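You operate a simulated robot arm through the tools that you are given. There is no shell and no other tool. Be economical: measure what you need, move in short steps, check, and stop when the job is done.

The job below is to be done with a simulated robot arm. You get a single attempt, and the scene is never put back.

## Task
Read the green block on the colour meter and put it in the tray that the display names.
Fine: shut the cover to read, leave it open after; the light dial stays at DAY.

It is judged by the outcome, as a careful person would: the job done as asked, and still so three seconds after it is handed in. It fails if anything else is knocked over, pushed out of place, dropped, spilled or broken. A push-on lid holds only when it is set on centred and level and pressed home; a screw cap is set on level and turned clockwise until tight.

## Robot
A 6-joint arm with a two-finger parallel gripper, fixed in place. Base frame: the origin is at the foot of the arm, x ahead of it, y to its left, z up; the work surface is at about z = 76. Readings come in cm, rad, newtons and seconds.
With the tool pointing down near the work surface it reaches from about 24 to 64 cm from the base axis. Its first joint turns from -1.152 to 1.152 rad. Payload 2.7 kg.
The tool frame sits at the grasp point between the pads (the TCP): z along the fingers, y along the line on which they close. The tips reach 2.3 cm beyond it. Largest opening 9.4 cm; finger width 3.8, thickness 1; the body of the gripper, 5.4 by 9.6 cm, starts 3.9 cm behind the TCP.
Orientation is that of the tool frame in the base frame, as [roll, pitch, yaw] about the fixed x, y, z axes, in that order (R = Rz(yaw) Ry(pitch) Rx(roll)). With the fingers straight down and closing along the base's y, the tool's x points along the base's -x, its y along +y and its z along -z.

## Interface
- The arm moves only by the tool send_rows. Its argument "rows" is a list that holds one entry, the list of rows, each a list of 7 numbers: the shift along the tool's x, y, z in cm, then the turn, a rotation vector about the tool's x, y, z in rad, then the gripper command, from -1 (fully open) to 1 (shut), values between in proportion. In form: [[[x, y, z, rx, ry, rz, hand], ...]]. A call has 1 to 8 rows; each row is the pose to reach, as a shift and turn from the pose commanded when the call began, along the tool's axes at that moment. Each row takes 0.2 s and may step no farther than 5 cm and 0.15 rad from the row before; otherwise, or with a gripper value out of range, the whole call is refused. Where a pose cannot be reached the arm comes as near as it can. A force on the tool above 40 N (or 10 N above the force at the start of the call, whichever is more), or a blocked arm, ends the call early, and 0.2 s more pass. The fingers move at their own pace (about 4.5 cm/s each) and stop on an object; they squeeze with about 42 N. The grip force told is the motor's: it shows also when the fingers shut on nothing. Time passes only in rows, and 0.2 s behind the last, so rows that repeat a pose let the fingers close. It gives the time, the measured TCP pose, the force on the tool (base axes), the opening and the grip force at its end, in the units of the frame above (readings bear some noise).
- Cameras (640 x 400 px; columns grow to the right, rows downward): "scene" is fixed at [6.38, -42.58, 140.13]; the picture's right is [0.85, -0.52, 0.00], its down [-0.32, -0.52, -0.79] and it looks along [0.41, 0.68, -0.61] (base axes); focal length 334 px, centre (320, 200). "wrist" rides on the gripper at [8.6, 1.6, -7.5] in the tool frame; the picture's right is [-0.18, 0.98, 0.00], its down [-0.58, -0.11, -0.81] and it looks along [-0.79, -0.15, 0.59] (tool axes); focal length 243 px, centre (320, 200). There is no depth. A picture from a camera that has moved, and an enlarged one, comes with that camera's place and axes in the base frame and with its lens.
- camera(camera): a new picture of that camera. The clock stands still meanwhile.
- close_up(camera, box): a new picture of the part [left, top, right, bottom] of that camera's present view, enlarged. The clock stands still meanwhile.
- finish_job(): hands the job in; it is judged then, once.

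Work in short steps. Places have to be worked out from the pictures, the camera data and where the tool is seen: move nearer, look again, correct. Check each grasp and each placing, and mend what went wrong. You have 120 turns and 84 pictures in all, those below and enlarged ones among them. Open the gripper and draw the arm clear of the work before you hand the job in, unless the task says otherwise; then end with one line.

The tools are called after "Request:" as name(argument=value, ...) on one line, values as JSON. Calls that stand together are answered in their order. send_rows: Moves the arm, as the interface text tells. Its arguments: {"type":"object","properties":{"rows":{"type":"array","items":{"type":"array","items":{"type":"array","items":{"type":"number"}}}}},"required":["rows"]} The other tools are called the same way: camera (camera) takes a picture; close_up (camera, box) takes an enlarged picture of a part of a camera's view; finish_job () hands the job in.

At the start:

```text
clock: 0.0
tool_pos: [28.58, 25.95, 106.41]
tool_rot: [-3.141, 0.002, 3.141]
force: [-0.3, 0.3, -0.5]
gripper_width: 9.39
gripper_force: 0.0
```

scene: 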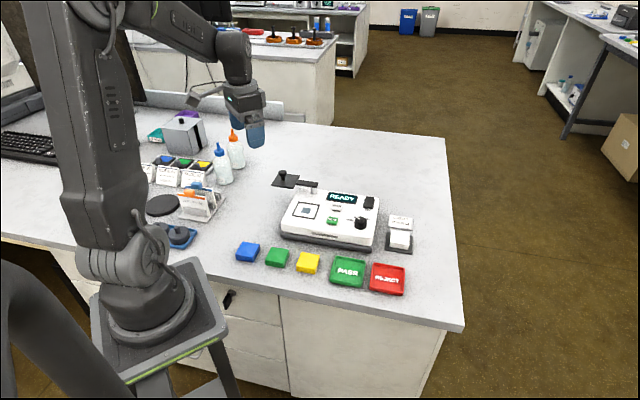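
wrist: 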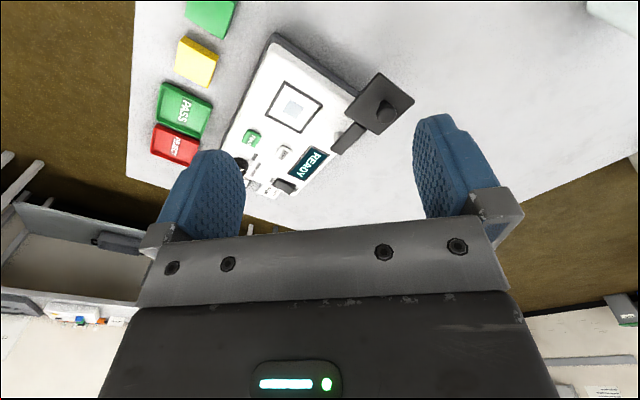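

The scene shows a meter with a hinged cover, blocks, and trays PASS/REJECT. I take close-ups to see the details.

Request:
close_up(camera="scene", box=[220, 150, 430, 300])

Request:
close_up(camera="wrist", box=[120, 0, 440, 200])

```text
2.67 times, centred on (325, 225) of scene
camera zoom: at [6.38, -42.58, 140.13], right [0.85, -0.52, 0.0], down [-0.32, -0.52, -0.79], along [0.41, 0.68, -0.61], focal length 892 px, centre (307, 133)
```

zoom: 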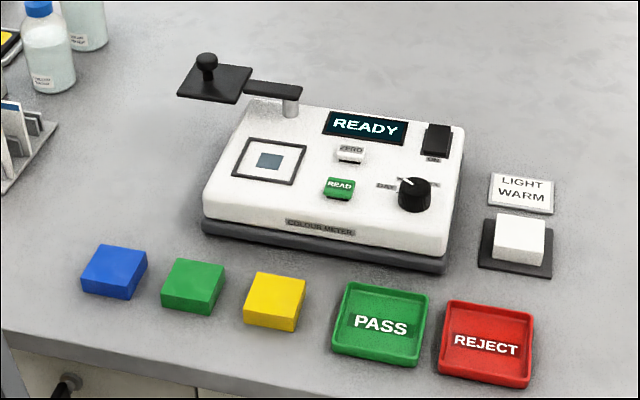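

```text
2.00 times, centred on (280, 100) of wrist
camera zoom: at [19.95, 27.56, 113.86], right [0.18, 0.98, 0.0], down [0.58, -0.11, 0.81], along [0.79, -0.15, -0.59], focal length 485 px, centre (400, 400)
```

zoom: 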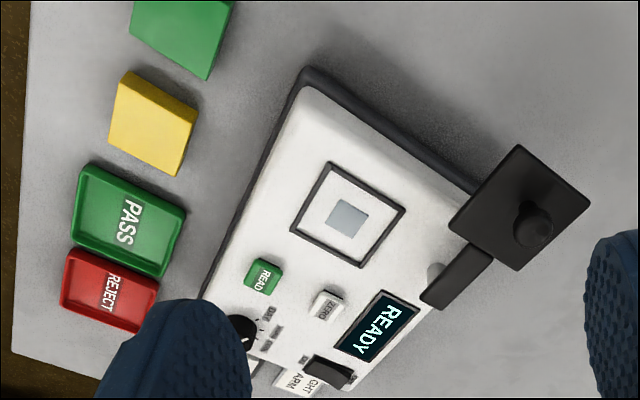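

The meter has a swing cover on a post, a window around [39.5, 20, 82], and its long axis at about −45° yaw. The green block is near [27, 12.5]. I move above the block, turning the tool by −45° for a closer look.

Request:
send_rows(rows=[[[0.3, -2.2, 1.7, 0, 0, 0.13, -1], [0.6, -4.5, 3.4, 0, 0, 0.26, -1], [0.8, -6.8, 5.2, 0, 0, 0.39, -1], [1.1, -9, 7, 0, 0, 0.52, -1], [1.4, -11.3, 8.7, 0, 0, 0.65, -1], [1.6, -13.5, 10.4, 0, 0, 0.785, -1]]])

Request:
camera(camera="wrist")

Request:
camera(camera="scene")

```text
clock: 1.4
tool_pos: [27.03, 12.33, 95.95]
tool_rot: [3.14, -0.002, 2.354]
force: [-0.7, -0.3, 0.5]
gripper_width: 9.4
gripper_force: 0.1
```

```text
79 pictures are left
camera wrist: at [22.05, 19.62, 103.39], right [0.83, 0.56, 0.0], down [0.33, -0.49, 0.81], along [0.45, -0.67, -0.59], focal length 243 px, centre (320, 200)
```

wrist: 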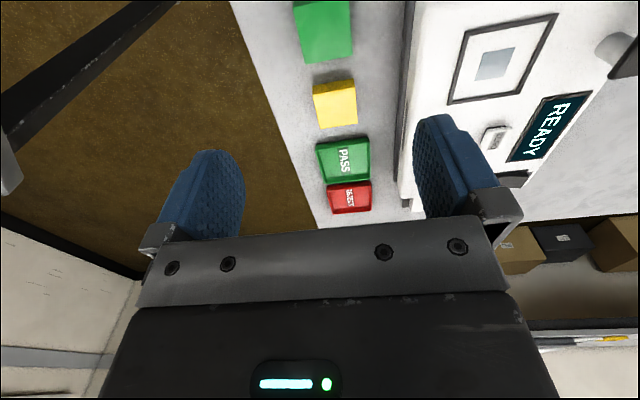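

```text
78 pictures are left
```

scene: 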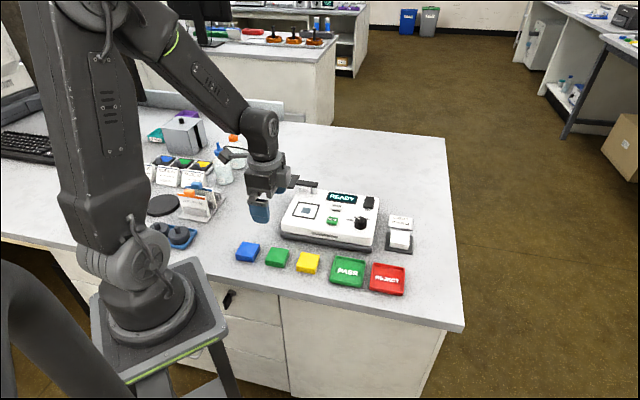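

The green block is below the tool, and its estimate from this picture is [27.1, 12.8]. I enlarge it to get exact edges and height.

Request:
close_up(camera="wrist", box=[260, 0, 420, 100])

Request:
close_up(camera="scene", box=[225, 225, 345, 300])

Request:
close_up(camera="scene", box=[290, 180, 418, 260])

```text
4.00 times, centred on (340, 50) of wrist
camera zoom: at [22.05, 19.62, 103.39], right [0.83, 0.56, 0.0], down [0.33, -0.49, 0.81], along [0.45, -0.67, -0.59], focal length 970 px, centre (240, 800)
```

zoom: 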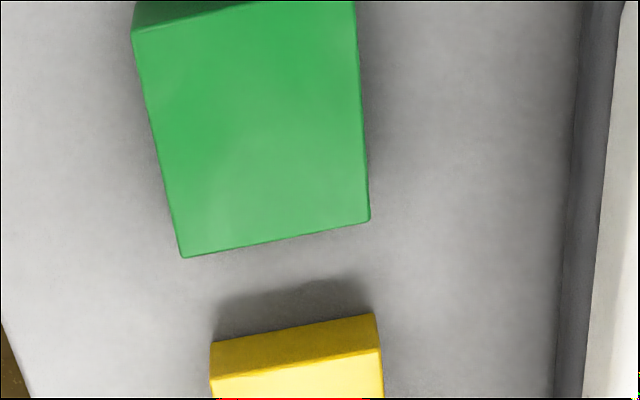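

```text
5.33 times, centred on (285, 262) of scene
camera zoom: at [6.38, -42.58, 140.13], right [0.85, -0.52, 0.0], down [-0.32, -0.52, -0.79], along [0.41, 0.68, -0.61], focal length 1783 px, centre (507, -133)
```

zoom: 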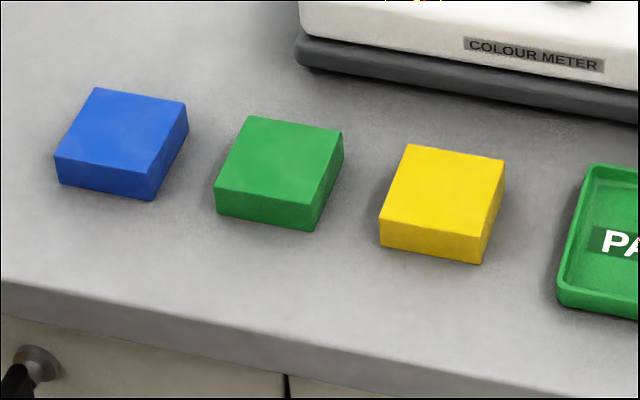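

```text
5.00 times, centred on (354, 220) of scene
camera zoom: at [6.38, -42.58, 140.13], right [0.85, -0.52, 0.0], down [-0.32, -0.52, -0.79], along [0.41, 0.68, -0.61], focal length 1672 px, centre (150, 100)
```

zoom: 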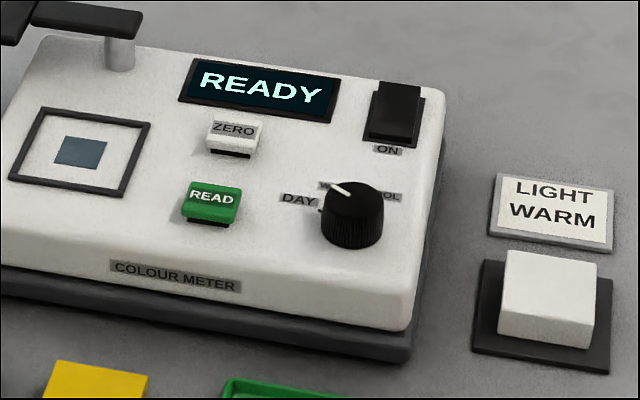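

The dial pointer may not be at DAY; the labels are hard to make out from here. I move the wrist camera over toward the dial to check it, staying high.

Request:
send_rows(rows=[[[-2.8, 2.8, -1, 0, 0, 0, -1], [-5.6, 5.6, -2, 0, 0, 0, -1], [-8.4, 8.4, -2, 0, 0, 0, -1], [-11.2, 11.2, -2, 0, 0, 0, -1], [-12.7, 12.7, -2, 0, 0, 0, -1]]])

Request:
camera(camera="wrist")

```text
clock: 2.6
tool_pos: [45.27, 12.68, 97.96]
tool_rot: [3.141, 0.0, 2.356]
force: [0.0, 0.0, -0.5]
gripper_width: 9.41
gripper_force: 0.2
```

```text
74 pictures are left
camera wrist: at [40.31, 19.91, 105.38], right [0.83, 0.56, 0.0], down [0.33, -0.49, 0.81], along [0.46, -0.67, -0.59], focal length 243 px, centre (320, 200)
```

wrist: 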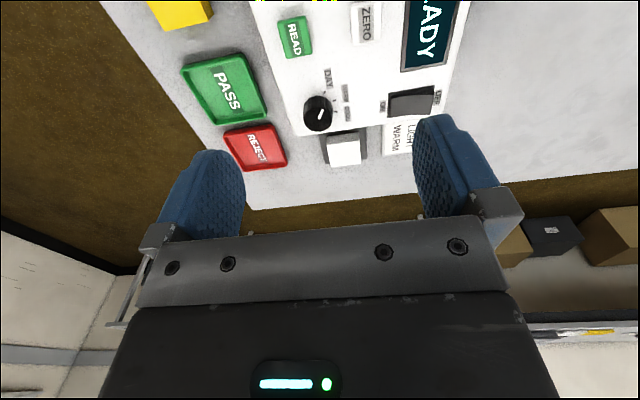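

Request:
close_up(camera="wrist", box=[270, 50, 430, 150])

```text
4.00 times, centred on (350, 100) of wrist
camera zoom: at [40.31, 19.91, 105.38], right [0.83, 0.56, 0.0], down [0.33, -0.49, 0.81], along [0.46, -0.67, -0.59], focal length 970 px, centre (200, 600)
```

zoom: 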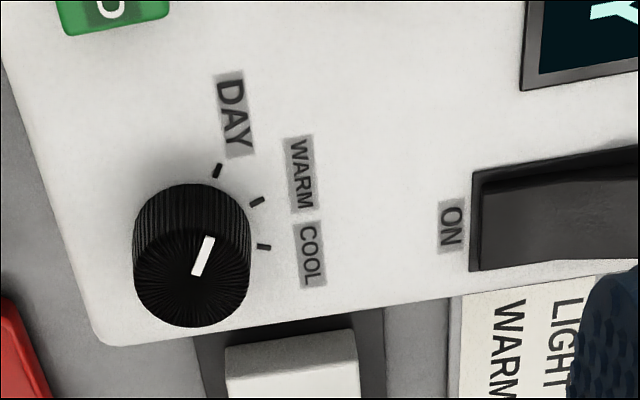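

The pointer lines up with the DAY tick, so the dial needs no change. Now I go to a look-pose just behind the green block, lower down, to refine its position (estimate [27.7, 12.3], edges aligned with the tool).

Request:
send_rows(rows=[[[3.1, -2.1, 0, 0, 0, 0, -0.5], [6.2, -4.2, 0.5, 0, 0, 0, -0.5], [9.3, -6.4, 2, 0, 0, 0, -0.5], [12.4, -8.5, 4, 0, 0, 0, -0.5], [15.5, -10.6, 6, 0, 0, 0, -0.5], [18.2, -12.7, 8, 0, 0, 0, -0.5]]])

Request:
camera(camera="wrist")

```text
clock: 4.0
tool_pos: [22.9, 16.55, 90.29]
tool_rot: [3.14, -0.001, 2.357]
force: [-0.6, 0.1, -0.3]
gripper_width: 7.03
gripper_force: 0.1
```

```text
72 pictures are left
camera wrist: at [18.0, 23.77, 97.7], right [0.83, 0.56, 0.0], down [0.33, -0.49, 0.81], along [0.46, -0.66, -0.59], focal length 243 px, centre (320, 200)
```

wrist: 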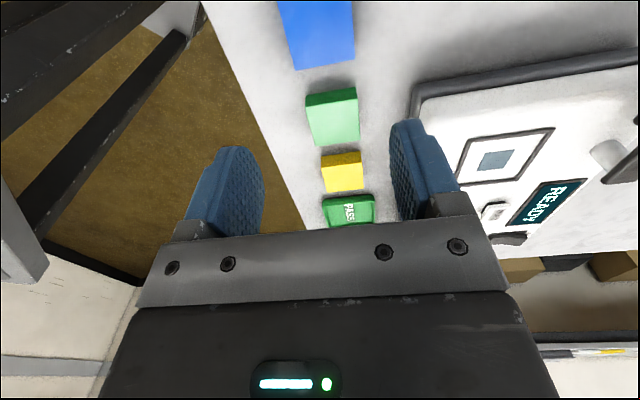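

The new estimate agrees, putting the block centre about [27.4, 12.4]. I move over it and down to just above, then check from the scene camera.

Request:
send_rows(rows=[[[-3, 0.1, 2, 0, 0, 0, -0.5], [-6.15, 0.25, 4, 0, 0, 0, -0.5], [-6.15, 0.25, 7, 0, 0, 0, -0.5], [-6.15, 0.25, 9, 0, 0, 0, -0.5]]])

Request:
close_up(camera="scene", box=[225, 200, 345, 275])

Request:
camera(camera="wrist")

```text
clock: 5.0
tool_pos: [27.57, 11.98, 81.13]
tool_rot: [3.141, 0.0, 2.356]
force: [-0.4, 0.2, 0.0]
gripper_width: 7.05
gripper_force: 0.1
```

```text
5.33 times, centred on (285, 238) of scene
camera zoom: at [6.38, -42.58, 140.13], right [0.85, -0.52, 0.0], down [-0.32, -0.52, -0.79], along [0.41, 0.68, -0.61], focal length 1783 px, centre (507, 0)
```

zoom: 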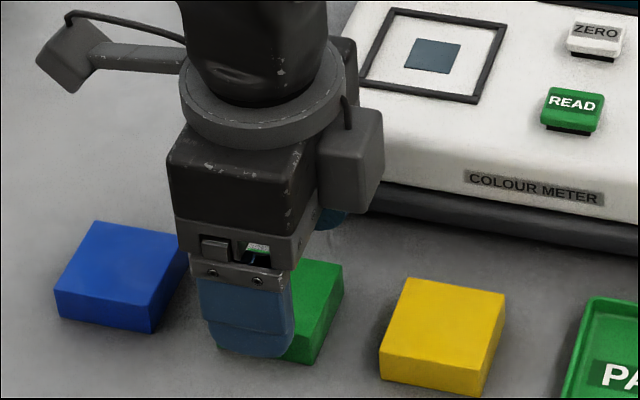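

```text
70 pictures are left
camera wrist: at [22.61, 19.33, 88.6], right [0.82, 0.57, 0.0], down [0.33, -0.49, 0.81], along [0.46, -0.66, -0.59], focal length 243 px, centre (320, 200)
```

wrist: 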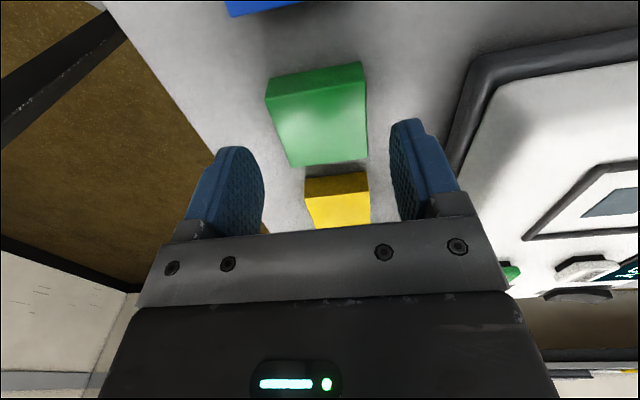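

Both views put the block between the fingers within about half a centimetre. I go down and close.

Request:
send_rows(rows=[[[0, 0, 1.3, 0, 0, 0, -0.5], [0, 0, 2.45, 0, 0, 0, -0.5], [0, 0, 2.45, 0, 0, 0, 1], [0, 0, 2.45, 0, 0, 0, 1], [0, 0, 2.45, 0, 0, 0, 1], [0, 0, 2.45, 0, 0, 0, 1]]])

Request:
camera(camera="wrist")

Request:
close_up(camera="scene", box=[225, 200, 345, 275])

```text
clock: 6.4
tool_pos: [27.56, 11.93, 78.57]
tool_rot: [3.141, 0.0, 2.355]
force: [0.6, 0.6, 0.1]
gripper_width: 4.7
gripper_force: 42.1
```

```text
69 pictures are left
camera wrist: at [22.63, 19.28, 86.1], right [0.82, 0.57, 0.0], down [0.33, -0.49, 0.81], along [0.46, -0.67, -0.59], focal length 243 px, centre (320, 200)
```

wrist: 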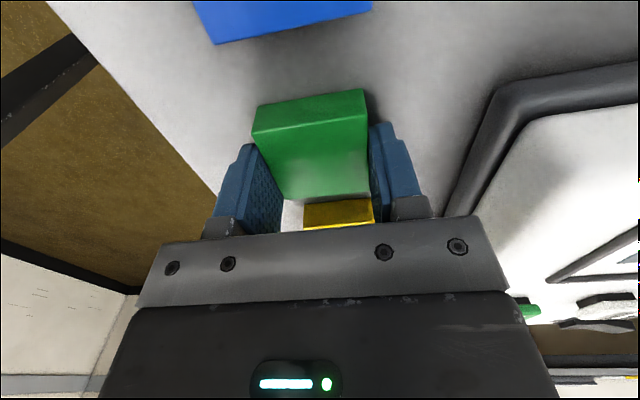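

```text
5.33 times, centred on (285, 238) of scene
camera zoom: at [6.38, -42.58, 140.13], right [0.85, -0.52, 0.0], down [-0.32, -0.52, -0.79], along [0.41, 0.68, -0.61], focal length 1783 px, centre (507, 0)
```

zoom: 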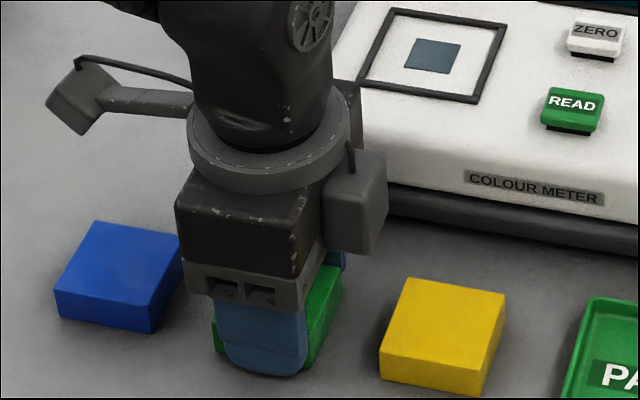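

The block is gripped (4.7 cm wide, centred). I lift it and move to a look-pose behind the meter's window, well above the cover.

Request:
send_rows(rows=[[[0, 0, -4, 0, 0, 0, 1], [0, 0, -8, 0, 0, 0, 1], [0, 0, -12, 0, 0, 0, 1], [0, 0, -17, 0, 0, 0, 1], [1, 4.5, -18, 0, 0, 0, 1], [2, 9, -18, 0, 0, 0, 1], [3, 13.5, -18, 0, 0, 0, 1]]])

Request:
camera(camera="wrist")

Request:
camera(camera="scene")

```text
clock: 8.0
tool_pos: [35.0, 23.85, 96.57]
tool_rot: [-3.141, 0.002, 2.356]
force: [0.0, 0.7, -0.6]
gripper_width: 0.0
gripper_force: 42.6
```

```text
67 pictures are left
camera wrist: at [30.08, 31.08, 104.02], right [0.82, 0.57, 0.0], down [0.33, -0.49, 0.81], along [0.46, -0.67, -0.59], focal length 243 px, centre (320, 200)
```

wrist: 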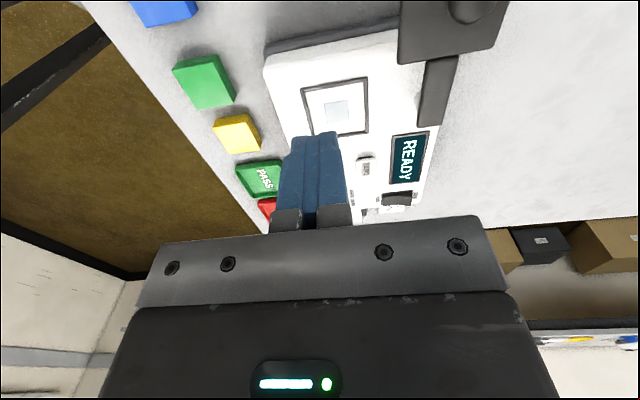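

```text
66 pictures are left
```

scene: 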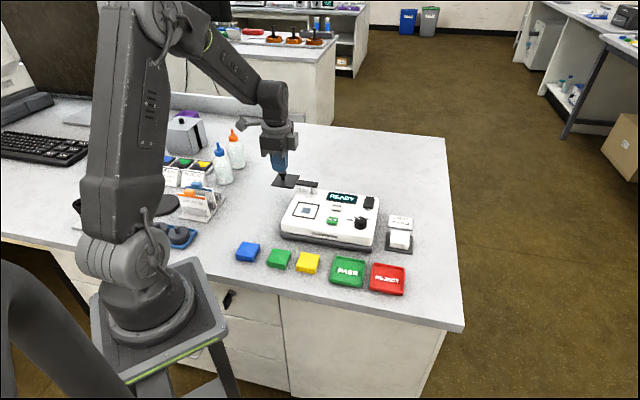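

The gripper is empty: the block slipped out on the lift and lies near its old spot. I look closely at it and, from this pose, at the meter.

Request:
close_up(camera="scene", box=[225, 225, 345, 300])

Request:
close_up(camera="wrist", box=[120, 0, 280, 100])

Request:
close_up(camera="wrist", box=[250, 0, 510, 162])

```text
5.33 times, centred on (285, 262) of scene
camera zoom: at [6.37, -42.58, 140.13], right [0.85, -0.52, 0.0], down [-0.32, -0.52, -0.79], along [0.41, 0.68, -0.61], focal length 1783 px, centre (507, -133)
```

zoom: 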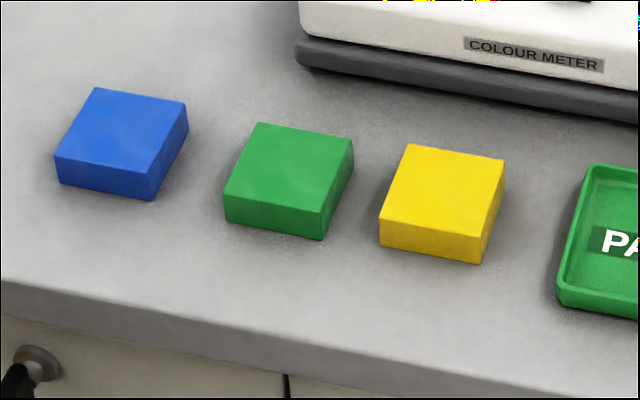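

```text
4.00 times, centred on (200, 50) of wrist
camera zoom: at [30.08, 31.08, 104.02], right [0.82, 0.57, 0.0], down [0.33, -0.49, 0.81], along [0.46, -0.67, -0.59], focal length 970 px, centre (800, 800)
```

zoom: 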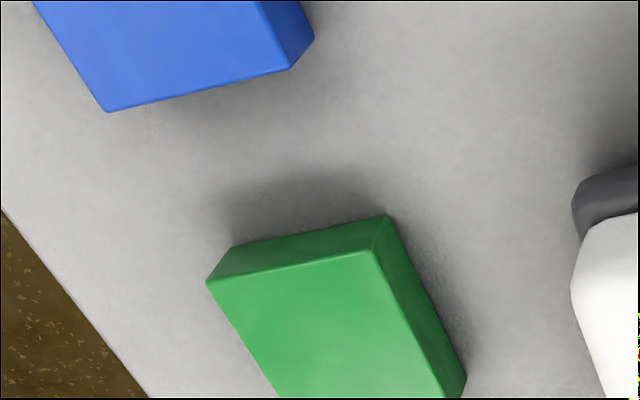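

```text
2.46 times, centred on (380, 81) of wrist
camera zoom: at [30.08, 31.08, 104.02], right [0.82, 0.57, 0.0], down [0.33, -0.49, 0.81], along [0.46, -0.67, -0.59], focal length 597 px, centre (172, 493)
```

zoom: 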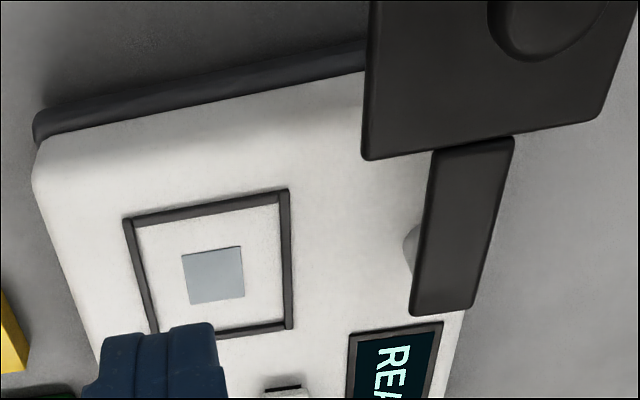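

The block sits upright right where I released it, centred at about [27.55, 11.9], so the grip slipped at the start of the lift. I return to the same place, go slightly deeper, and will lift slowly.

Request:
send_rows(rows=[[[-0.6, -2.7, 0, 0, 0, 0, -0.5], [-1.3, -6, 0, 0, 0, 0, -0.5], [-2, -9.5, 0, 0, 0, 0, -0.5], [-3, -13.5, 1, 0, 0, 0, -0.5], [-3, -13.5, 5, 0, 0, 0, -0.5], [-3, -13.5, 9, 0, 0, 0, -0.5], [-3, -13.5, 13, 0, 0, 0, -0.5], [-3, -13.5, 15.5, 0, 0, 0, -0.5]]])

Request:
camera(camera="wrist")

```text
clock: 9.8
tool_pos: [27.61, 12.18, 80.81]
tool_rot: [3.139, -0.002, 2.356]
force: [-0.4, 1.0, 0.1]
gripper_width: 7.06
gripper_force: 0.0
```

```text
62 pictures are left
camera wrist: at [22.63, 19.49, 88.36], right [0.82, 0.57, 0.0], down [0.33, -0.49, 0.81], along [0.46, -0.66, -0.59], focal length 243 px, centre (320, 200)
```

wrist: 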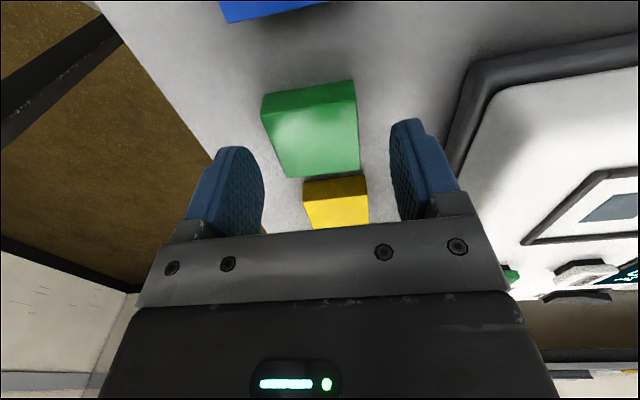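

The block is centred about 0.3 cm off in both tool axes. I correct, go down to z≈78.35 and close.

Request:
send_rows(rows=[[[-0.3, -0.3, 1.2, 0, 0, 0, -0.5], [-0.3, -0.3, 2.5, 0, 0, 0, -0.5], [-0.3, -0.3, 2.5, 0, 0, 0, 1], [-0.3, -0.3, 2.5, 0, 0, 0, 1], [-0.3, -0.3, 2.5, 0, 0, 0, 1], [-0.3, -0.3, 2.5, 0, 0, 0, 1], [-0.3, -0.3, 2.5, 0, 0, 0, 1]]])

Request:
camera(camera="wrist")

```text
clock: 11.4
tool_pos: [27.56, 11.83, 78.48]
tool_rot: [3.14, -0.001, 2.356]
force: [-0.7, -0.5, 0.0]
gripper_width: 4.74
gripper_force: 42.4
```

```text
61 pictures are left
camera wrist: at [22.63, 19.06, 85.98], right [0.82, 0.57, 0.0], down [0.33, -0.49, 0.81], along [0.46, -0.66, -0.59], focal length 243 px, centre (320, 200)
```

wrist: 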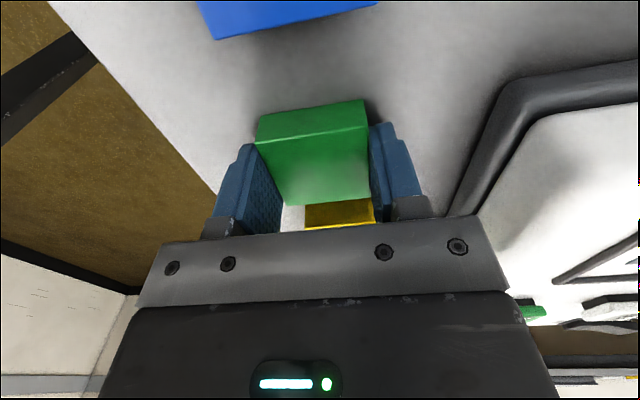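

The grip is again 4.74 cm. I lift very gently and watch the opening.

Request:
send_rows(rows=[[[0, 0, -0.2, 0, 0, 0, 1], [0, 0, -0.5, 0, 0, 0, 1], [0, 0, -0.8, 0, 0, 0, 1], [0, 0, -1.2, 0, 0, 0, 1], [0, 0, -1.6, 0, 0, 0, 1], [0, 0, -2, 0, 0, 0, 1]]])

Request:
camera(camera="wrist")

```text
clock: 12.8
tool_pos: [27.6, 11.72, 80.61]
tool_rot: [3.14, 0.001, 2.356]
force: [0.5, -0.6, -0.6]
gripper_width: 4.72
gripper_force: 42.1
```

```text
60 pictures are left
camera wrist: at [22.77, 19.03, 88.11], right [0.83, 0.56, 0.0], down [0.33, -0.49, 0.81], along [0.46, -0.66, -0.59], focal length 243 px, centre (320, 200)
```

wrist: 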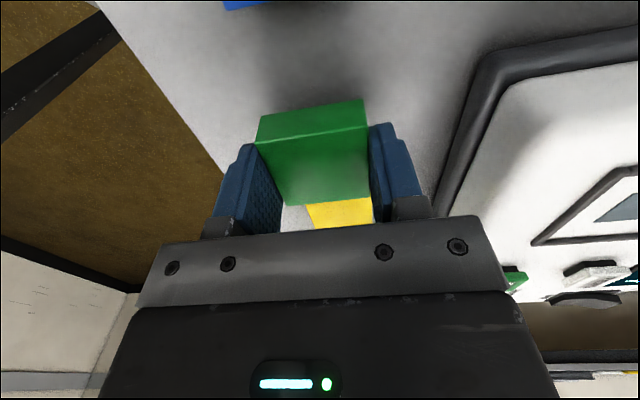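

The block rides up with the gripper. I keep lifting at a moderate pace.

Request:
send_rows(rows=[[[0, 0, -0.6, 0, 0, 0, 1], [0, 0, -1.5, 0, 0, 0, 1], [0, 0, -2.6, 0, 0, 0, 1], [0, 0, -3.8, 0, 0, 0, 1], [0, 0, -5, 0, 0, 0, 1], [0, 0, -6.2, 0, 0, 0, 1], [0, 0, -7.2, 0, 0, 0, 1], [0, 0, -8, 0, 0, 0, 1]]])

Request:
send_rows(rows=[[[-0.1, 0.6, 0, 0, 0, 0, 1], [-0.3, 1.6, 0, 0, 0, 0, 1], [-0.6, 3, 0, 0, 0, 0, 1], [-0.9, 4.4, 0, 0, 0, 0, 1], [-1.2, 5.8, 0, 0, 0, 0, 1], [-1.4, 7.2, 0, 0, 0, 0, 1], [-1.6, 8.2, 0, 0, 0, 0, 1], [-1.7, 8.6, 0, 0, 0, 0, 1]]])

Request:
camera(camera="wrist")

```text
clock: 14.6
tool_pos: [27.75, 11.79, 88.5]
tool_rot: [-3.141, 0.0, 2.356]
force: [0.6, -0.3, -1.1]
gripper_width: 4.75
gripper_force: 41.5
```

```text
clock: 16.4
tool_pos: [35.0, 16.54, 88.43]
tool_rot: [3.141, -0.001, 2.356]
force: [0.2, -0.2, -1.1]
gripper_width: 4.76
gripper_force: 41.9
```

```text
59 pictures are left
camera wrist: at [30.01, 23.94, 96.02], right [0.82, 0.57, 0.0], down [0.33, -0.49, 0.81], along [0.46, -0.67, -0.59], focal length 243 px, centre (320, 200)
```

wrist: 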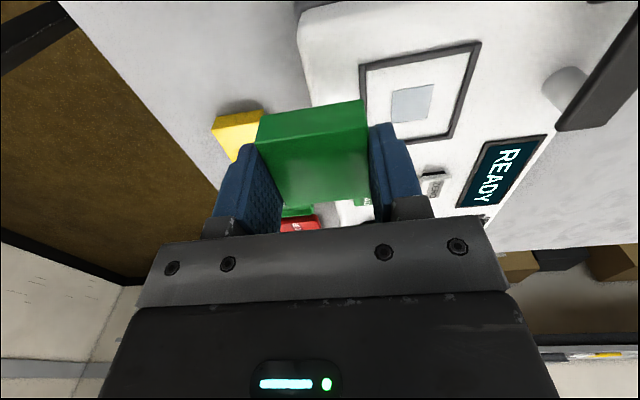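

The window aperture works out to [39.95, 19.7], with the frame square to the tool and the block centred in the grip. I move over it and lower to about 1.5 cm above.

Request:
send_rows(rows=[[[-0.2, 0.7, 0, 0, 0, 0, 1], [-0.5, 2, 0, 0, 0, 0, 1], [-0.8, 3.4, 0, 0, 0, 0, 1], [-1.1, 4.8, 0, 0, 0, 0, 1], [-1.25, 5.65, 0, 0, 0, 0, 1], [-1.25, 5.65, 0.8, 0, 0, 0, 1], [-1.25, 5.65, 1.8, 0, 0, 0, 1], [-1.25, 5.65, 2.4, 0, 0, 0, 1]]])

Request:
camera(camera="wrist")

Request:
close_up(camera="scene", box=[250, 160, 410, 260])

```text
clock: 18.2
tool_pos: [39.77, 19.78, 86.14]
tool_rot: [3.14, 0.0, 2.357]
force: [-0.2, 0.5, -1.2]
gripper_width: 4.76
gripper_force: 42.1
```

```text
58 pictures are left
camera wrist: at [34.85, 27.03, 93.55], right [0.82, 0.57, 0.0], down [0.33, -0.49, 0.81], along [0.46, -0.66, -0.59], focal length 243 px, centre (320, 200)
```

wrist: 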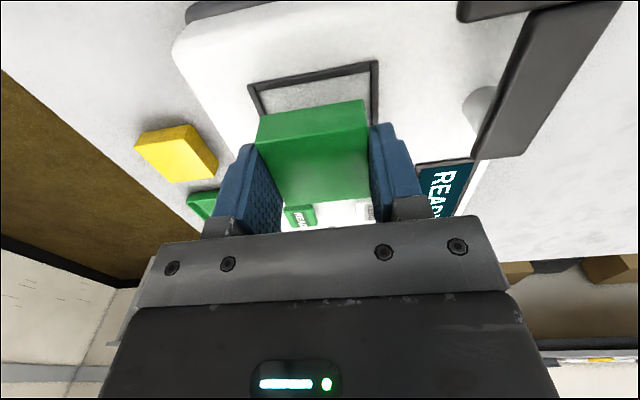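

```text
4.00 times, centred on (330, 210) of scene
camera zoom: at [6.38, -42.58, 140.13], right [0.85, -0.52, 0.0], down [-0.32, -0.52, -0.79], along [0.41, 0.68, -0.61], focal length 1337 px, centre (280, 160)
```

zoom: 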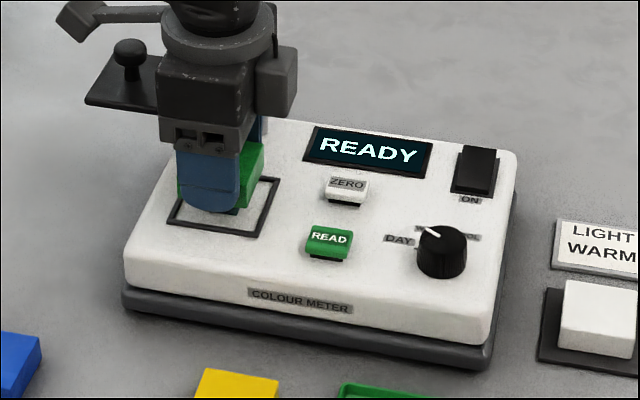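

The frame is centred across the fingers and about 0.2 cm off along tool x. I correct this and lower gently toward contact.

Request:
send_rows(rows=[[[-0.2, 0, 0.3, 0, 0, 0, 1], [-0.2, 0, 0.7, 0, 0, 0, 1], [-0.2, 0, 1.1, 0, 0, 0, 1], [-0.2, 0, 1.4, 0, 0, 0, 1], [-0.2, 0, 1.6, 0, 0, 0, 1], [-0.2, 0, 1.8, 0, 0, 0, 1]]])

Request:
close_up(camera="scene", box=[280, 180, 344, 220])

```text
clock: 19.6
tool_pos: [39.85, 19.6, 84.39]
tool_rot: [3.14, 0.0, 2.356]
force: [-2.0, -0.6, 3.4]
gripper_width: 4.72
gripper_force: 42.2
```

```text
10.00 times, centred on (312, 200) of scene
camera zoom: at [6.37, -42.59, 140.13], right [0.85, -0.52, 0.0], down [-0.32, -0.52, -0.79], along [0.41, 0.68, -0.61], focal length 3344 px, centre (400, 200)
```

zoom: 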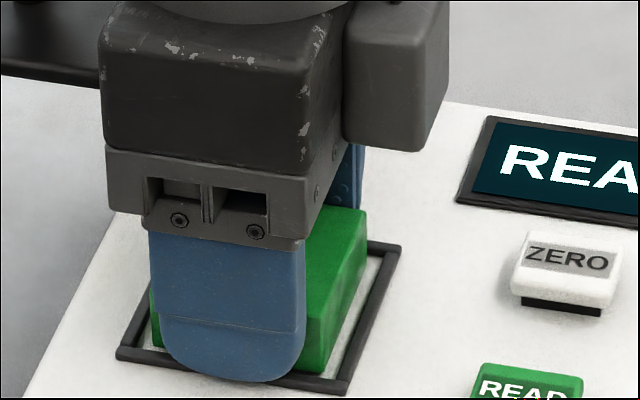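

Light contact is felt (about 4.5 N change), so the block is resting. I open a little and rise straight up.

Request:
send_rows(rows=[[[0, 0, 0, 0, 0, 0, 0], [0, 0, 0, 0, 0, 0, -0.1], [0, 0, 0, 0, 0, 0, -0.4], [0, 0, 0, 0, 0, 0, -0.4], [0, 0, -1, 0, 0, 0, -0.4], [0, 0, -3, 0, 0, 0, -0.4], [0, 0, -6, 0, 0, 0, -0.4], [0, 0, -10, 0, 0, 0, -0.4]]])

Request:
camera(camera="wrist")

Request:
close_up(camera="scene", box=[250, 160, 410, 260])

```text
clock: 21.4
tool_pos: [39.76, 19.49, 94.35]
tool_rot: [3.141, -0.001, 2.354]
force: [-0.7, -0.3, 0.3]
gripper_width: 6.61
gripper_force: 0.0
```

```text
55 pictures are left
camera wrist: at [34.85, 26.71, 101.79], right [0.82, 0.57, 0.0], down [0.33, -0.49, 0.81], along [0.46, -0.67, -0.59], focal length 243 px, centre (320, 200)
```

wrist: 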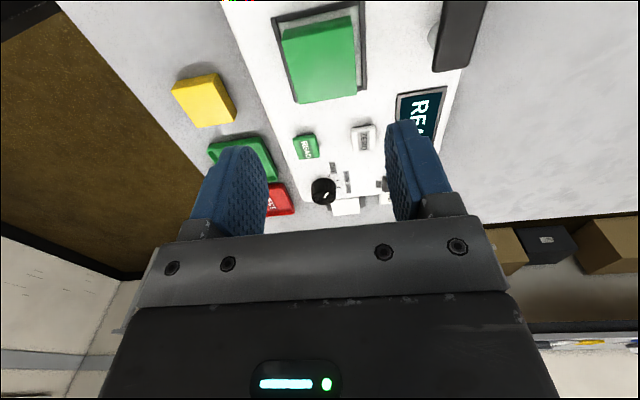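

```text
4.00 times, centred on (330, 210) of scene
camera zoom: at [6.38, -42.58, 140.13], right [0.85, -0.52, 0.0], down [-0.32, -0.52, -0.79], along [0.41, 0.68, -0.61], focal length 1337 px, centre (280, 160)
```

zoom: 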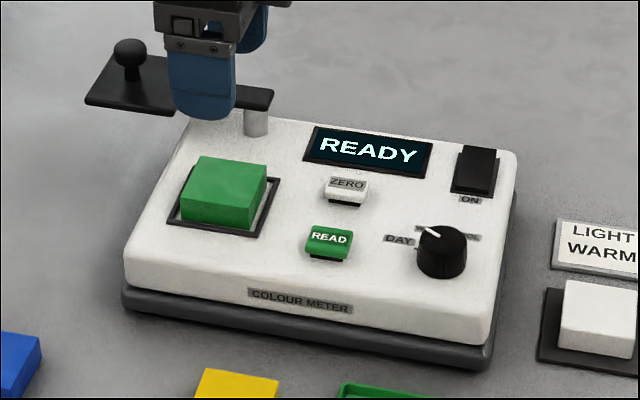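

The block sits inside the frame. Next is the cover: pivot ≈ [45.7, 25.8], knob ≈ [39, 32.1], so a 90° counter-clockwise swing puts it over the window. I move to a look-pose near the knob.

Request:
send_rows(rows=[[[2, 1.2, -2, 0, 0, 0, -0.4], [5.5, 3, -4, 0, 0, 0, -0.4], [9, 5, -4, 0, 0, 0, -0.4], [12.5, 7, -4, 0, 0, 0, -0.4], [15, 8.3, -4, 0, 0, 0, -0.4]]])

Request:
camera(camera="wrist")

Request:
close_up(camera="scene", box=[250, 150, 346, 210])

```text
clock: 22.6
tool_pos: [35.03, 36.07, 98.18]
tool_rot: [3.14, 0.0, 2.356]
force: [1.0, 0.2, -0.7]
gripper_width: 6.59
gripper_force: 0.1
```

```text
53 pictures are left
camera wrist: at [30.06, 43.39, 105.62], right [0.82, 0.57, 0.0], down [0.33, -0.49, 0.81], along [0.46, -0.67, -0.59], focal length 243 px, centre (320, 200)
```

wrist: 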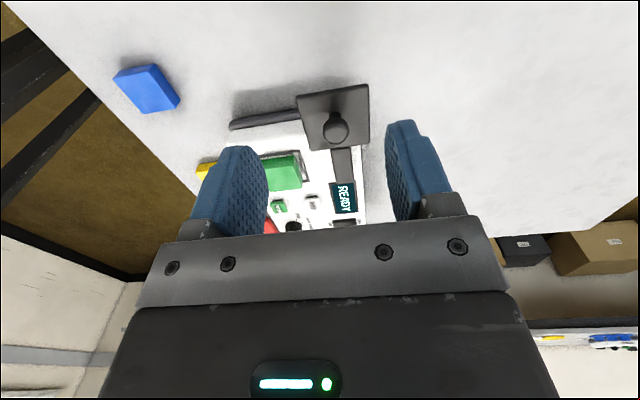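

```text
6.67 times, centred on (298, 180) of scene
camera zoom: at [6.38, -42.58, 140.13], right [0.85, -0.52, 0.0], down [-0.32, -0.52, -0.79], along [0.41, 0.68, -0.61], focal length 2229 px, centre (467, 333)
```

zoom: 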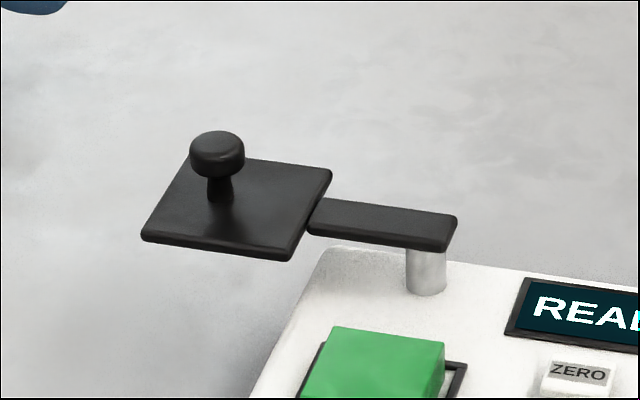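

The knob is a mushroom about 2.4 cm wide at roughly [39.2, 32.4, 87]. I move over it with the fingers open about 5.5 cm and stop above for a check.

Request:
send_rows(rows=[[[-2.8, 0.2, 1, 0, 0, 0, -0.2], [-5.6, 0.4, 2, 0, 0, 0, -0.2], [-5.6, 0.4, 5, 0, 0, 0, -0.2], [-5.6, 0.4, 6.5, 0, 0, 0, -0.2]]])

Request:
camera(camera="wrist")

Request:
close_up(camera="scene", box=[250, 150, 346, 210])

```text
clock: 23.6
tool_pos: [39.41, 32.43, 91.7]
tool_rot: [3.141, 0.0, 2.357]
force: [0.6, -0.2, -0.3]
gripper_width: 5.63
gripper_force: 0.0
```

```text
51 pictures are left
camera wrist: at [34.48, 39.69, 99.19], right [0.82, 0.57, 0.0], down [0.33, -0.49, 0.81], along [0.46, -0.66, -0.59], focal length 243 px, centre (320, 200)
```

wrist: 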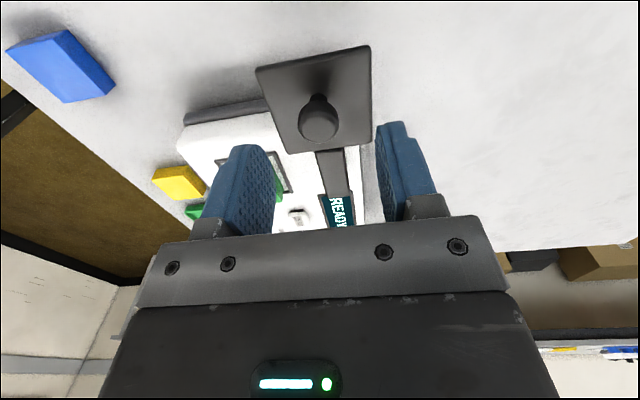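

```text
6.67 times, centred on (298, 180) of scene
camera zoom: at [6.38, -42.58, 140.13], right [0.85, -0.52, 0.0], down [-0.32, -0.52, -0.79], along [0.41, 0.68, -0.61], focal length 2229 px, centre (467, 333)
```

zoom: 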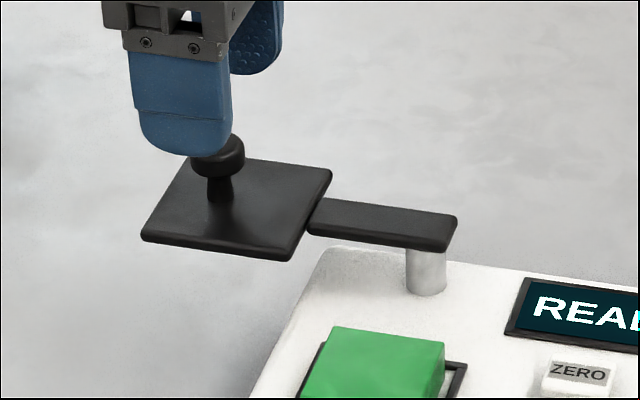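

The knob is centred between the fingers. I descend carefully in small steps, watching force.

Request:
send_rows(rows=[[[0, 0, 1.5, 0, 0, 0, -0.2], [0, 0, 2.8, 0, 0, 0, -0.2], [0, 0, 3.4, 0, 0, 0, -0.2], [0, 0, 3.8, 0, 0, 0, -0.2]]])

Request:
close_up(camera="scene", box=[250, 150, 346, 210])

Request:
camera(camera="wrist")

```text
clock: 24.6
tool_pos: [39.36, 32.54, 88.2]
tool_rot: [3.141, 0.001, 2.357]
force: [-0.2, -0.6, 0.3]
gripper_width: 5.62
gripper_force: 0.0
```

```text
6.67 times, centred on (298, 180) of scene
camera zoom: at [6.38, -42.58, 140.13], right [0.85, -0.52, 0.0], down [-0.32, -0.52, -0.79], along [0.41, 0.68, -0.61], focal length 2229 px, centre (467, 333)
```

zoom: 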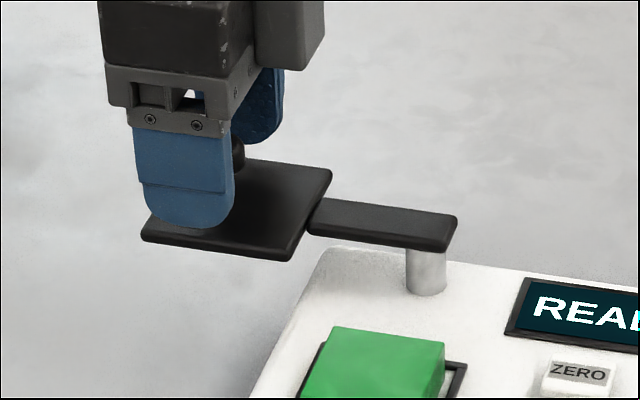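

```text
48 pictures are left
camera wrist: at [34.36, 39.8, 95.58], right [0.82, 0.57, 0.0], down [0.33, -0.49, 0.81], along [0.46, -0.67, -0.59], focal length 243 px, centre (320, 200)
```

wrist: 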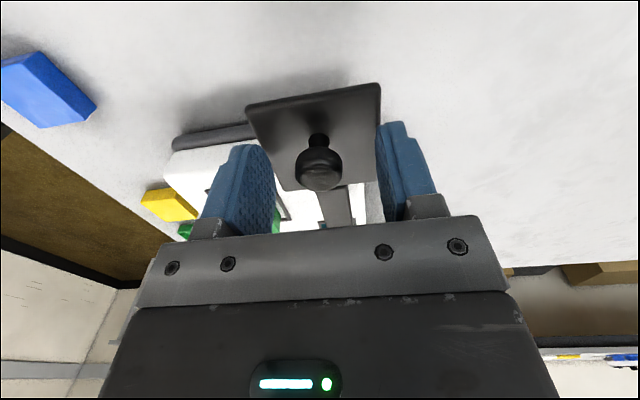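

The tips are just above the plate and the knob is centred between the pads. I close on it.

Request:
send_rows(rows=[[[0, 0, 0.1, 0, 0, 0, 0.3], [0, 0, 0.1, 0, 0, 0, 0.4], [0, 0, 0.1, 0, 0, 0, 0.5], [0, 0, 0.1, 0, 0, 0, 0.7], [0, 0, 0.1, 0, 0, 0, 0.7]]])

```text
clock: 25.8
tool_pos: [39.22, 32.4, 87.88]
tool_rot: [-3.139, 0.001, 2.356]
force: [-3.6, -4.2, 1.5]
gripper_width: 2.32
gripper_force: 44.6
```

The knob is held at 2.3 cm. I start the swing along an arc of radius 9.1 cm about the pivot, a first part only.

Request:
send_rows(rows=[[[-0.01, -0.45, 0, 0, 0, -0.025, 0.7], [-0.05, -0.91, 0, 0, 0, -0.05, 0.7], [-0.1, -1.36, 0, 0, 0, -0.075, 0.7], [-0.18, -1.81, 0, 0, 0, -0.1, 0.7], [-0.41, -2.69, 0, 0, 0, -0.15, 0.7], [-0.72, -3.54, 0, 0, 0, -0.2, 0.7]]])

Request:
camera(camera="wrist")

Request:
close_up(camera="scene", box=[250, 140, 410, 240])

```text
clock: 27.2
tool_pos: [37.34, 29.21, 87.98]
tool_rot: [-3.141, 0.0, 2.557]
force: [-0.9, 4.8, -9.9]
gripper_width: 2.35
gripper_force: 45.6
```

```text
47 pictures are left
camera wrist: at [31.02, 35.4, 95.46], right [0.7, 0.72, 0.0], down [0.43, -0.41, 0.81], along [0.58, -0.56, -0.59], focal length 243 px, centre (320, 200)
```

wrist: 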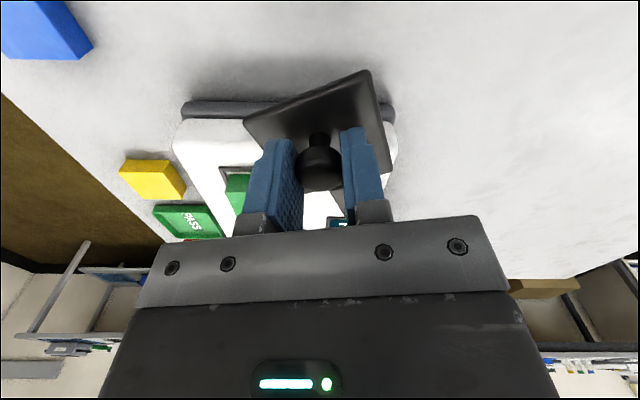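

```text
4.00 times, centred on (330, 190) of scene
camera zoom: at [6.39, -42.56, 140.14], right [0.85, -0.52, 0.0], down [-0.32, -0.52, -0.79], along [0.41, 0.68, -0.61], focal length 1337 px, centre (280, 240)
```

zoom: 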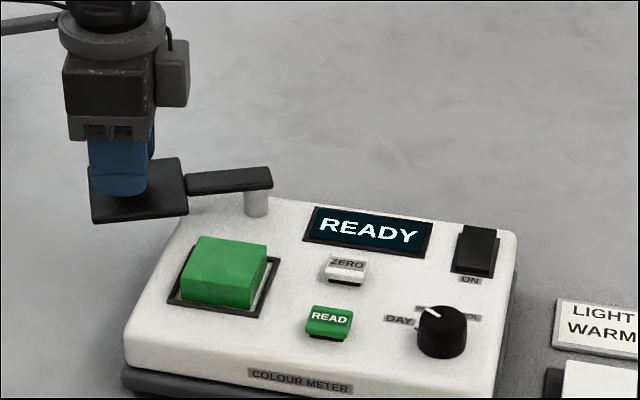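

The cover follows the knob cleanly, and clears the block so far. I continue the arc another 0.6 rad.

Request:
send_rows(rows=[[[-0.23, -0.88, 0.05, 0, 0, -0.05, 0.7], [-0.54, -1.74, 0.05, 0, 0, -0.1, 0.7], [-0.93, -2.55, 0.05, 0, 0, -0.15, 0.7], [-1.41, -3.33, 0.05, 0, 0, -0.2, 0.7], [-1.96, -4.05, 0.05, 0, 0, -0.25, 0.7], [-2.58, -4.72, 0.05, 0, 0, -0.3, 0.7]]])

Request:
close_up(camera="scene", box=[250, 140, 410, 240])

```text
clock: 28.6
tool_pos: [37.0, 23.96, 88.02]
tool_rot: [3.139, 0.002, 2.858]
force: [1.5, 4.2, 7.9]
gripper_width: 2.34
gripper_force: 45.0
```

```text
4.00 times, centred on (330, 190) of scene
camera zoom: at [6.37, -42.58, 140.13], right [0.85, -0.52, 0.0], down [-0.32, -0.52, -0.79], along [0.41, 0.68, -0.61], focal length 1337 px, centre (280, 240)
```

zoom: 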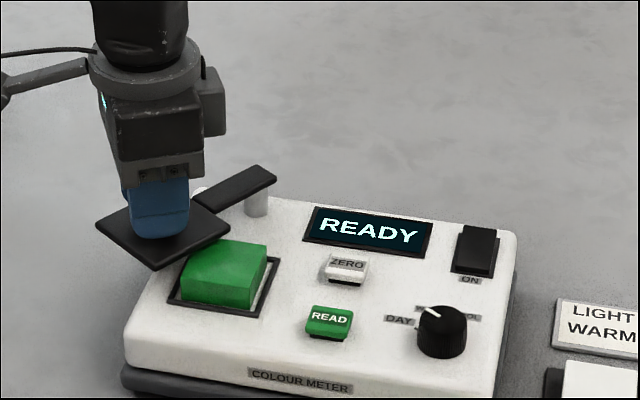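

Continuing in smaller steps, since the plate is about to pass over the block; I check clearance.

Request:
send_rows(rows=[[[-0.23, -0.39, 0, 0, 0, -0.025, 0.7], [-0.48, -0.78, 0, 0, 0, -0.05, 0.7], [-0.75, -1.14, 0, 0, 0, -0.075, 0.7], [-1.03, -1.5, 0, 0, 0, -0.1, 0.7]]])

Request:
close_up(camera="scene", box=[270, 170, 350, 220])

```text
clock: 29.6
tool_pos: [37.48, 22.24, 87.89]
tool_rot: [3.141, 0.003, 2.958]
force: [1.0, 5.5, 13.5]
gripper_width: 2.31
gripper_force: 45.4
```

```text
8.00 times, centred on (310, 195) of scene
camera zoom: at [6.36, -42.58, 140.13], right [0.85, -0.52, 0.0], down [-0.32, -0.52, -0.79], along [0.41, 0.68, -0.61], focal length 2675 px, centre (400, 240)
```

zoom: 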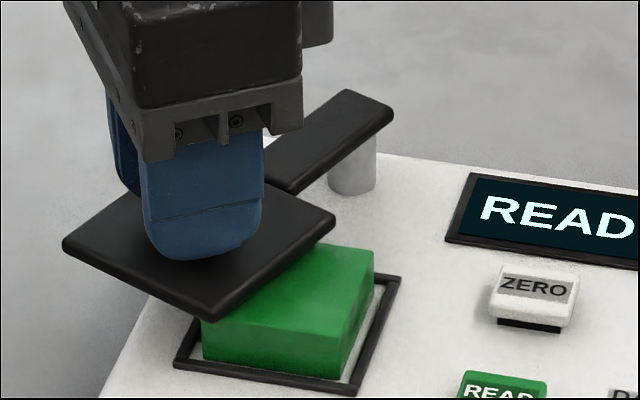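

The plate clears the block. I relieve a bit of downward load and finish the arc.

Request:
send_rows(rows=[[[-0.27, -0.36, -0.1, 0, 0, -0.025, 0.7], [-0.55, -0.72, -0.1, 0, 0, -0.05, 0.7], [-0.86, -1.06, -0.1, 0, 0, -0.075, 0.7], [-1.17, -1.39, -0.1, 0, 0, -0.1, 0.7], [-1.51, -1.7, -0.1, 0, 0, -0.125, 0.7], [-1.85, -1.99, -0.1, 0, 0, -0.15, 0.7], [-2.37, -2.37, -0.1, 0, 0, -0.185, 0.7]]])

Request:
camera(camera="wrist")

Request:
close_up(camera="scene", box=[250, 160, 410, 260])

```text
clock: 31.2
tool_pos: [39.3, 19.47, 87.92]
tool_rot: [-3.14, -0.004, -3.142]
force: [-7.5, -1.7, -0.1]
gripper_width: 2.34
gripper_force: 44.9
```

```text
43 pictures are left
camera wrist: at [30.7, 21.18, 95.4], right [0.18, 0.98, 0.0], down [0.58, -0.11, 0.8], along [0.79, -0.15, -0.59], focal length 243 px, centre (320, 200)
```

wrist: 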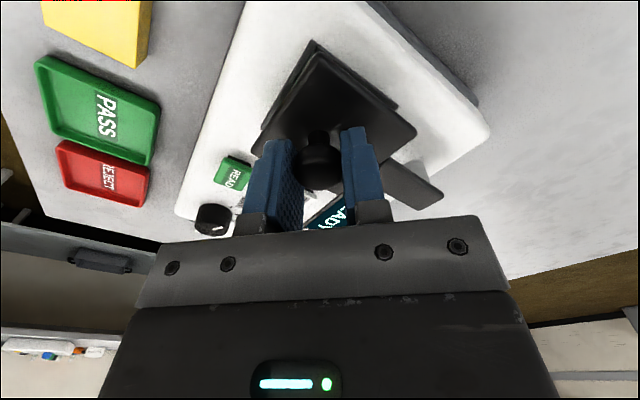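

```text
4.00 times, centred on (330, 210) of scene
camera zoom: at [6.36, -42.59, 140.13], right [0.85, -0.52, 0.0], down [-0.32, -0.52, -0.79], along [0.41, 0.68, -0.61], focal length 1337 px, centre (280, 160)
```

zoom: 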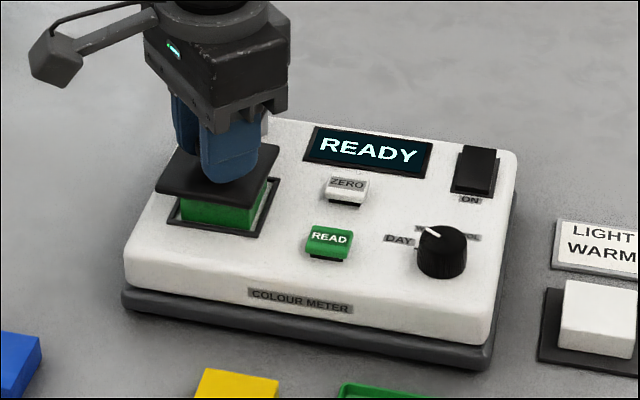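

The cover is over the block and appears almost square. I nudge a few millimetres further to see whether there is a stop.

Request:
send_rows(rows=[[[-0.15, -0.13, 0, 0, 0, 0, 0.7], [-0.3, -0.26, 0, 0, 0, 0, 0.7], [-0.45, -0.4, 0, 0, 0, 0, 0.7]]])

Request:
close_up(camera="scene", box=[270, 170, 350, 220])

Request:
close_up(camera="wrist", box=[200, 20, 500, 208])

```text
clock: 32.0
tool_pos: [39.72, 19.37, 87.89]
tool_rot: [-3.141, -0.005, 3.14]
force: [-18.0, 10.3, -23.0]
gripper_width: 2.34
gripper_force: 45.1
```

```text
8.00 times, centred on (310, 195) of scene
camera zoom: at [6.36, -42.54, 140.14], right [0.85, -0.52, 0.0], down [-0.32, -0.52, -0.79], along [0.41, 0.68, -0.61], focal length 2675 px, centre (400, 240)
```

zoom: 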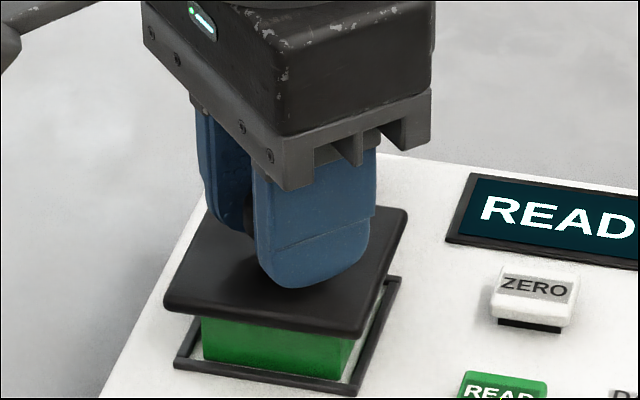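

```text
2.13 times, centred on (350, 114) of wrist
camera zoom: at [31.04, 20.88, 95.45], right [0.18, 0.98, 0.0], down [0.59, -0.11, 0.8], along [0.79, -0.15, -0.6], focal length 516 px, centre (256, 383)
```

zoom: 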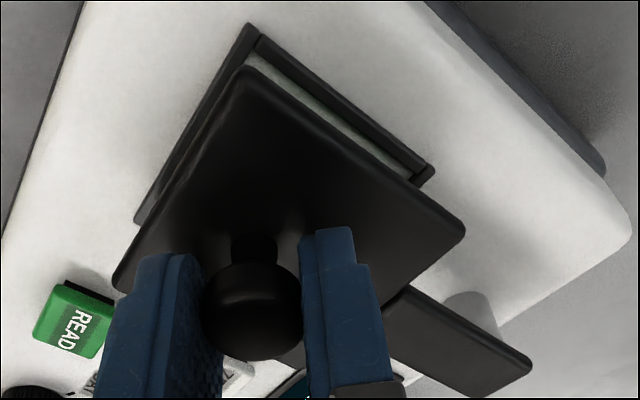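

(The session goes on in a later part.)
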